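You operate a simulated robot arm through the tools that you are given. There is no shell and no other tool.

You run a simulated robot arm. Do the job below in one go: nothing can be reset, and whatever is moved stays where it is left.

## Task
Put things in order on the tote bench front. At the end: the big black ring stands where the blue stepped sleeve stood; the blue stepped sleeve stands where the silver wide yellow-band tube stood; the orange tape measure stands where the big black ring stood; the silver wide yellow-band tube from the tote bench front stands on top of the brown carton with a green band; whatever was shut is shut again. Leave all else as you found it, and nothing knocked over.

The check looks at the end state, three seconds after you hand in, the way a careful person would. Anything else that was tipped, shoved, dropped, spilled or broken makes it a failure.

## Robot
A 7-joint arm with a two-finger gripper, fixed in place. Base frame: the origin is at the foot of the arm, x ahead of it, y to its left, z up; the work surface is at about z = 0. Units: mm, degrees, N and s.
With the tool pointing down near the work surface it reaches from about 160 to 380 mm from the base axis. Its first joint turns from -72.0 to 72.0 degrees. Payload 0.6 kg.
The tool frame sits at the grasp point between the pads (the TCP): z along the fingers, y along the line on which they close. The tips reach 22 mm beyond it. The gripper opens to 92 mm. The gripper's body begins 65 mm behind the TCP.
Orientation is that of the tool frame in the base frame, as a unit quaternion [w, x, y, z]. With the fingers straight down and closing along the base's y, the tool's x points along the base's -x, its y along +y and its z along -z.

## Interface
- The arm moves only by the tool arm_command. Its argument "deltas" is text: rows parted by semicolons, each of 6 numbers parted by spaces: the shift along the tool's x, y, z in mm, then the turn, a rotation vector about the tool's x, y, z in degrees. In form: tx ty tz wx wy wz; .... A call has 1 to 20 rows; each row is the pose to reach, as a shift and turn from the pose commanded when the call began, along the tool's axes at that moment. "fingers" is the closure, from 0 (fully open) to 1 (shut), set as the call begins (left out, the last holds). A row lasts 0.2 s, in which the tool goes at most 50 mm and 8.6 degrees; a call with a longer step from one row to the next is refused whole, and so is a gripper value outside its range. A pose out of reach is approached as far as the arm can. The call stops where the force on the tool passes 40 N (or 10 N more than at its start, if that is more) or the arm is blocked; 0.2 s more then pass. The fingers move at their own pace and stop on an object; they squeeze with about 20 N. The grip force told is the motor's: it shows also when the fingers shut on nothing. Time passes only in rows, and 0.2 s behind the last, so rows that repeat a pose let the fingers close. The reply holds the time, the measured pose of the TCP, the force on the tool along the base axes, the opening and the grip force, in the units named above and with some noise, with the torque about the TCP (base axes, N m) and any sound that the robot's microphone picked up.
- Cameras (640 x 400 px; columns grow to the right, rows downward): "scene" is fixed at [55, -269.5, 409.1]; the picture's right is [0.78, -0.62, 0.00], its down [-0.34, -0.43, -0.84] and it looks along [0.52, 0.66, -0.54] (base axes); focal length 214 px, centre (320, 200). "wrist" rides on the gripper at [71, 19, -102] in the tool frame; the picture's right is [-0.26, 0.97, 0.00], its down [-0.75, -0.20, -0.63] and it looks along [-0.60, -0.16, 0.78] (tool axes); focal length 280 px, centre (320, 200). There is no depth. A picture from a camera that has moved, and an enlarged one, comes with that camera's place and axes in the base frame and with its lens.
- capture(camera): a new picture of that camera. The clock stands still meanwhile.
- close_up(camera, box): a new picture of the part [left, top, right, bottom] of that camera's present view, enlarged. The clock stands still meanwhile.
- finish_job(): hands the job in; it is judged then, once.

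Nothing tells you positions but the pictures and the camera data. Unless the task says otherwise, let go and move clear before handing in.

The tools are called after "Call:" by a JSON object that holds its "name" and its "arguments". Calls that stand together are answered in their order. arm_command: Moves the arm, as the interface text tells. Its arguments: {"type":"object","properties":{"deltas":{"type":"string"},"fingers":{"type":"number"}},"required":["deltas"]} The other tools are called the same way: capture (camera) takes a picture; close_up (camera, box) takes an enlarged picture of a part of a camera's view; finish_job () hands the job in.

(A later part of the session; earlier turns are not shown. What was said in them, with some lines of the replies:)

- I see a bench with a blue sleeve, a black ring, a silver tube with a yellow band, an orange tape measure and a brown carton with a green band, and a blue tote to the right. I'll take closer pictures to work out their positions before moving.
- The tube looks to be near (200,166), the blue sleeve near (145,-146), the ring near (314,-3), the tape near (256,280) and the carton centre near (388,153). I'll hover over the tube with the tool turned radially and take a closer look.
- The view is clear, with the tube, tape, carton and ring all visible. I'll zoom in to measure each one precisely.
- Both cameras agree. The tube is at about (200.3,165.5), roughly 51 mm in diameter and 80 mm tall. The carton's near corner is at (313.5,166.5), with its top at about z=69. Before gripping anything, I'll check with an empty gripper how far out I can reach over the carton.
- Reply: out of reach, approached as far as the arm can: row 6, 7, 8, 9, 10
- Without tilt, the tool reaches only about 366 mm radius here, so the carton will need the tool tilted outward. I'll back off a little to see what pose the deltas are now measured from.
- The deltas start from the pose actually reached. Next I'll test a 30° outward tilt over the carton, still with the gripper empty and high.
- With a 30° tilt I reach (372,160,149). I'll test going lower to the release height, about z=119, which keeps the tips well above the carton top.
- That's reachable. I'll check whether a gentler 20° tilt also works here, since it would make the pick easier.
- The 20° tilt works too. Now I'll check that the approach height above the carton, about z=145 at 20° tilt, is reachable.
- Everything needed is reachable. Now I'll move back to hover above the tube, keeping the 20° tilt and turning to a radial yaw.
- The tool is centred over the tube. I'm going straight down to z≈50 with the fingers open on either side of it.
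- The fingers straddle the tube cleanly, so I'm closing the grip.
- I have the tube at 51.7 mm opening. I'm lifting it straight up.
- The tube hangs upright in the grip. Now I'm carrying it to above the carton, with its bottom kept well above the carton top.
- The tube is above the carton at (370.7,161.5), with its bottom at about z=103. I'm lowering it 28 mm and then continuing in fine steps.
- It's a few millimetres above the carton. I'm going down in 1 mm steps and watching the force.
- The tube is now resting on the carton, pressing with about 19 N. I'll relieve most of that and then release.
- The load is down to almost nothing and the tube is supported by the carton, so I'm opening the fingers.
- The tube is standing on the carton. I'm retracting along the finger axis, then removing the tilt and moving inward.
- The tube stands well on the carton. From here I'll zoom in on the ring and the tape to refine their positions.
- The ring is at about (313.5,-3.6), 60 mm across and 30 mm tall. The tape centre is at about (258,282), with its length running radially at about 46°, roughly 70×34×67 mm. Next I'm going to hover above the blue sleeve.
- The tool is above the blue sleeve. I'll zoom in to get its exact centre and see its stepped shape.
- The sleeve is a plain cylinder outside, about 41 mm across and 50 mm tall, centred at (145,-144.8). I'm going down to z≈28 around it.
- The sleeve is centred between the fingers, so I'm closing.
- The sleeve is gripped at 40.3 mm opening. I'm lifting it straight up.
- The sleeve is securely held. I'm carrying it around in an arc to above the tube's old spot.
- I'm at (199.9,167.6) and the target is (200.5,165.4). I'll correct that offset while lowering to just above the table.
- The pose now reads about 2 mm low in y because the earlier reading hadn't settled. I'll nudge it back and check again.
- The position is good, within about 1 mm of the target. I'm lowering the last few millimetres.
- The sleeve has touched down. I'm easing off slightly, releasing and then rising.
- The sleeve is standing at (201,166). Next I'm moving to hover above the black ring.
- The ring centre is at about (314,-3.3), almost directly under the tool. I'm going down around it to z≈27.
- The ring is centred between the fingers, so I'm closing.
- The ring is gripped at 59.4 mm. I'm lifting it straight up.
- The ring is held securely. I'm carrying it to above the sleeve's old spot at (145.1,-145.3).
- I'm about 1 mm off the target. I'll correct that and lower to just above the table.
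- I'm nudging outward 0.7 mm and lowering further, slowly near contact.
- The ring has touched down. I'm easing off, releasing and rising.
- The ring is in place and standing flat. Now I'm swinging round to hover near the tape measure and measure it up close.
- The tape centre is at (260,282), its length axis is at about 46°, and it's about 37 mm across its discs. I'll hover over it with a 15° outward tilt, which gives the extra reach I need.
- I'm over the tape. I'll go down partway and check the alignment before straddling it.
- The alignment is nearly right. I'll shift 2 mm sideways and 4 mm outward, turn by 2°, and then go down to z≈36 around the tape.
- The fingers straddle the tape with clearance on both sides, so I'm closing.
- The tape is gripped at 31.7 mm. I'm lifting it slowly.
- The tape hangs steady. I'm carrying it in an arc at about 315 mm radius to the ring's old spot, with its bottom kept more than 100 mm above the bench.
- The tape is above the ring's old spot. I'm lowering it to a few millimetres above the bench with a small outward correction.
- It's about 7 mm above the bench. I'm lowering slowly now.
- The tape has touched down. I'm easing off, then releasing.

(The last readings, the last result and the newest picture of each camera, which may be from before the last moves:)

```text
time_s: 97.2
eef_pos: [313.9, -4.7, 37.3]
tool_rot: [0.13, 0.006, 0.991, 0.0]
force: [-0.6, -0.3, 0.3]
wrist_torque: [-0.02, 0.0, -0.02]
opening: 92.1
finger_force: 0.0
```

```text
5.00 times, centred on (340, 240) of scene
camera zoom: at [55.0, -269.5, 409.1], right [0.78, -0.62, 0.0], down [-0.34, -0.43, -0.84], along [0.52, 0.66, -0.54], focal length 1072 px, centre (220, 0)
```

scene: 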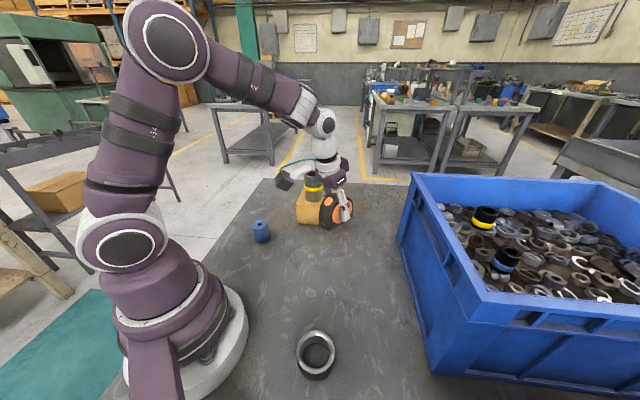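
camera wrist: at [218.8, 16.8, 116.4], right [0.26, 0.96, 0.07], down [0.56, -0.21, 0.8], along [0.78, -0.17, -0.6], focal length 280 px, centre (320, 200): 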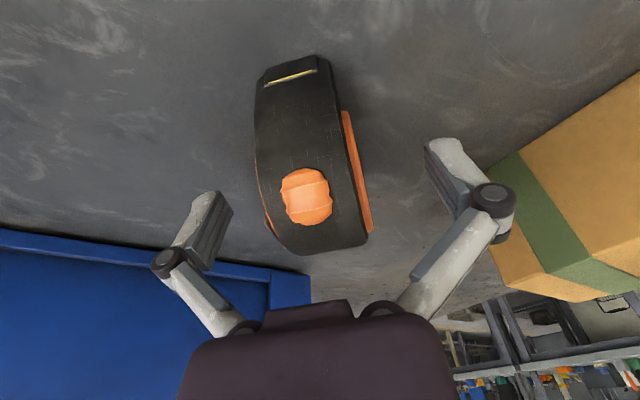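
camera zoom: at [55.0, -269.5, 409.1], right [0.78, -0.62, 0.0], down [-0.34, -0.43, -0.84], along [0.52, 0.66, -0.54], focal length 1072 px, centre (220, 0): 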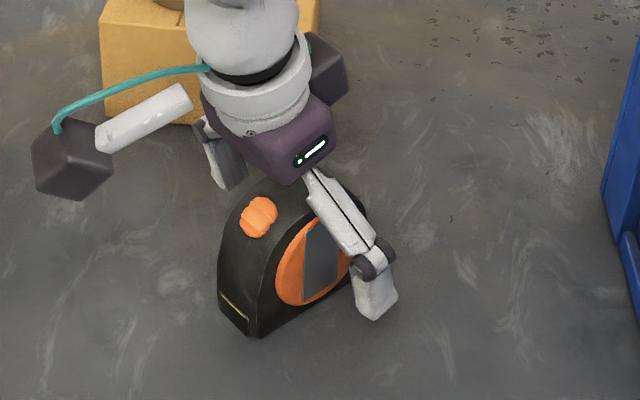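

The tape stands upright. I'm rising straight up and clear.

Call:
{"name": "arm_command", "arguments": {"deltas": "-1.3 0 -4.8 0 0 0; -3.9 0 -14.5 0 0 0; -7.8 0 -29 0 0 0; -12.9 0 -48.3 0 0 0; -18.1 0 -67.6 0 0 0; -23.3 0 -86.9 0 0 0; -28.5 0 -106.2 0 0 0; -33.6 0 -125.6 0 0 0; -38.8 0 -144.9 0 0 0; -38.8 0 -144.9 0 0 0; -38.8 0 -144.9 0 0 0"}}

Call:
{"name": "capture", "arguments": {"camera": "wrist"}}

Call:
{"name": "capture", "arguments": {"camera": "scene"}}

Call:
{"name": "close_up", "arguments": {"camera": "scene", "box": [230, 170, 390, 270]}}

```text
time_s: 99.6
eef_pos: [314.7, -2.7, 187.1]
tool_rot: [0.131, 0.006, 0.991, -0.001]
force: [0.1, 0.7, 0.2]
wrist_torque: [-0.01, -0.03, 0.0]
opening: 92.0
finger_force: 0.1
```

```text
taken
camera wrist: at [218.7, 16.8, 266.7], right [0.26, 0.96, 0.07], down [0.56, -0.21, 0.8], along [0.78, -0.17, -0.6], focal length 280 px, centre (320, 200)
```

wrist: 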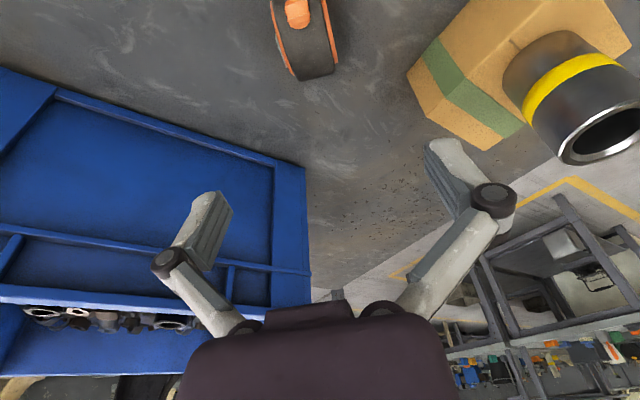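

```text
taken
```

scene: 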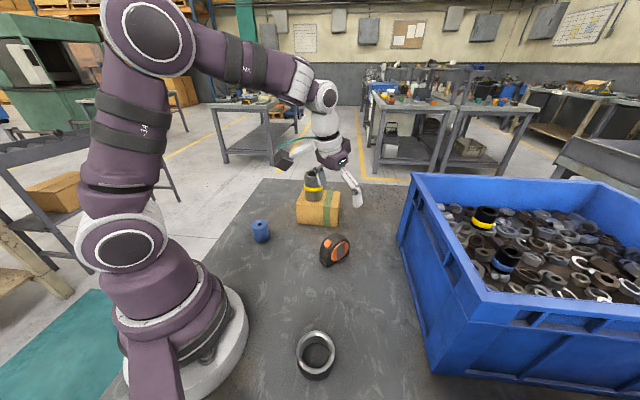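

```text
4.00 times, centred on (310, 220) of scene
camera zoom: at [55.0, -269.5, 409.1], right [0.78, -0.62, 0.0], down [-0.34, -0.43, -0.84], along [0.52, 0.66, -0.54], focal length 858 px, centre (360, 120)
```

zoom: 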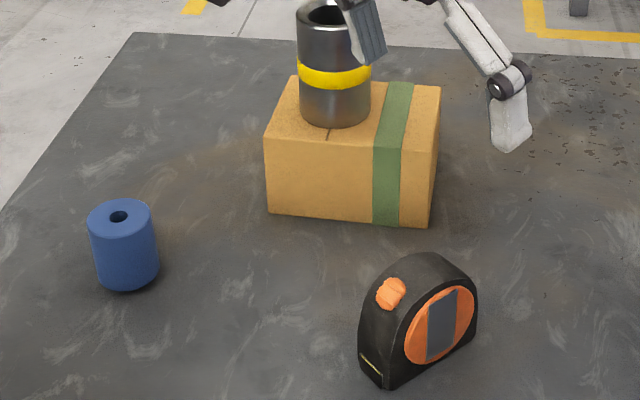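

All four items are in position; the tape's base is centred at about (315,-3). I'll pull the arm back to a neutral pose and take final check pictures.

Call:
{"name": "arm_command", "arguments": {"deltas": "10.4 0 -15.4 0 2.5 0; 20.7 0 -30.7 0 5 0; 31.1 0 -46.1 0 7.5 0; 41.5 0 -61.5 0 10 0; 51.8 0 -76.8 0 12.5 0; 62.2 0 -92.2 0 15 0; 62.2 0 -92.2 0 15 0; 62.2 0 -92.2 0 15 0"}}

Call:
{"name": "capture", "arguments": {"camera": "scene"}}

Call:
{"name": "capture", "arguments": {"camera": "wrist"}}

Call:
{"name": "close_up", "arguments": {"camera": "scene", "box": [230, 160, 390, 270]}}

```text
time_s: 101.4
eef_pos: [230.6, -2.4, 260.3]
tool_rot: [0.0, 0.006, 1.0, 0.0]
force: [-0.3, 0.1, 0.7]
wrist_torque: [-0.02, -0.01, 0.03]
opening: 91.6
finger_force: 0.1
```

```text
taken
```

scene: 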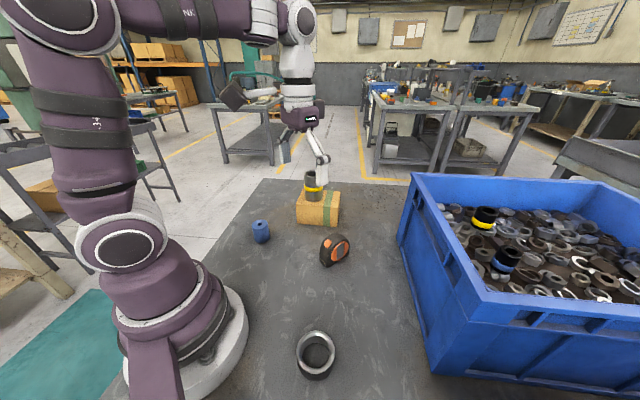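

```text
taken
camera wrist: at [158.7, 17.8, 361.0], right [0.27, 0.96, 0.0], down [0.75, -0.21, 0.62], along [0.6, -0.17, -0.78], focal length 280 px, centre (320, 200)
```

wrist: 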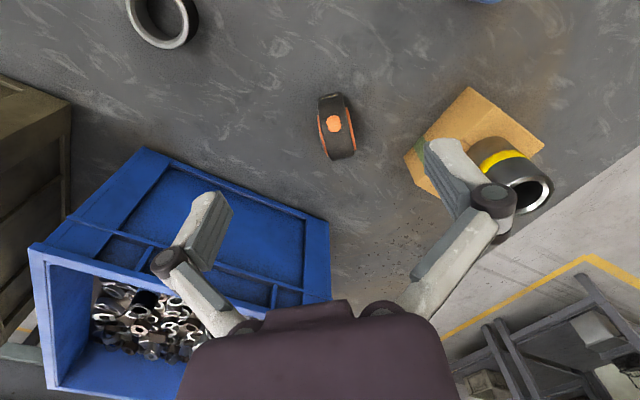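

```text
3.64 times, centred on (310, 215) of scene
camera zoom: at [55.0, -269.5, 409.1], right [0.78, -0.62, 0.0], down [-0.34, -0.43, -0.84], along [0.52, 0.66, -0.54], focal length 780 px, centre (356, 146)
```

zoom: 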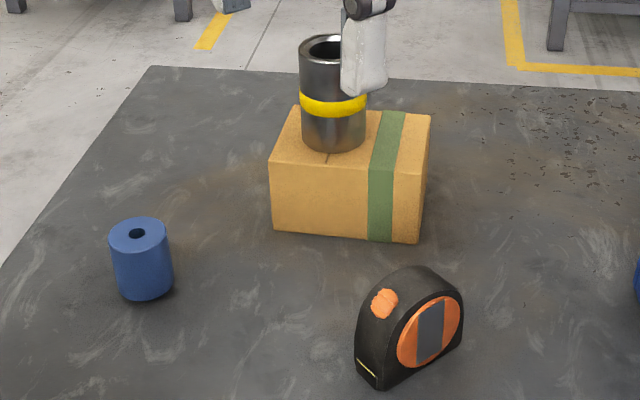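

The final pictures show everything in place:
- **Tube:** standing on the carton.
- **Blue sleeve:** at the tube's old spot.
- **Ring:** at the sleeve's old spot.
- **Tape:** upright at the ring's old spot.

The carton hasn't moved, nothing was opened and the arm is clear, so I'm handing in.

Call:
{"name": "finish_job", "arguments": {}}

```text
The job is handed in.
```

The job is handed in: all four items are where you asked, standing upright, and the arm is clear of them. The final pictures confirm this, but no check result has come back yet.

- **Silver yellow-band tube:** stands on the brown carton, near the end facing the tape measure's old spot, with its whole base on the top. The carton's centre was too far for the arm, so I tilted the tool outward to place it there.
- **Blue stepped sleeve:** stands where the tube stood, within about 1–2 mm.
- **Big black ring:** stands where the sleeve stood, within about 1–2 mm.
- **Orange tape measure:** stands on edge where the ring stood, within about 1–2 mm. It is turned about 45° from how it originally faced, since the ring's spot gave no direction to match.

I didn't open anything, so there was nothing to shut. The carton did not move, and nothing else was touched or knocked over.
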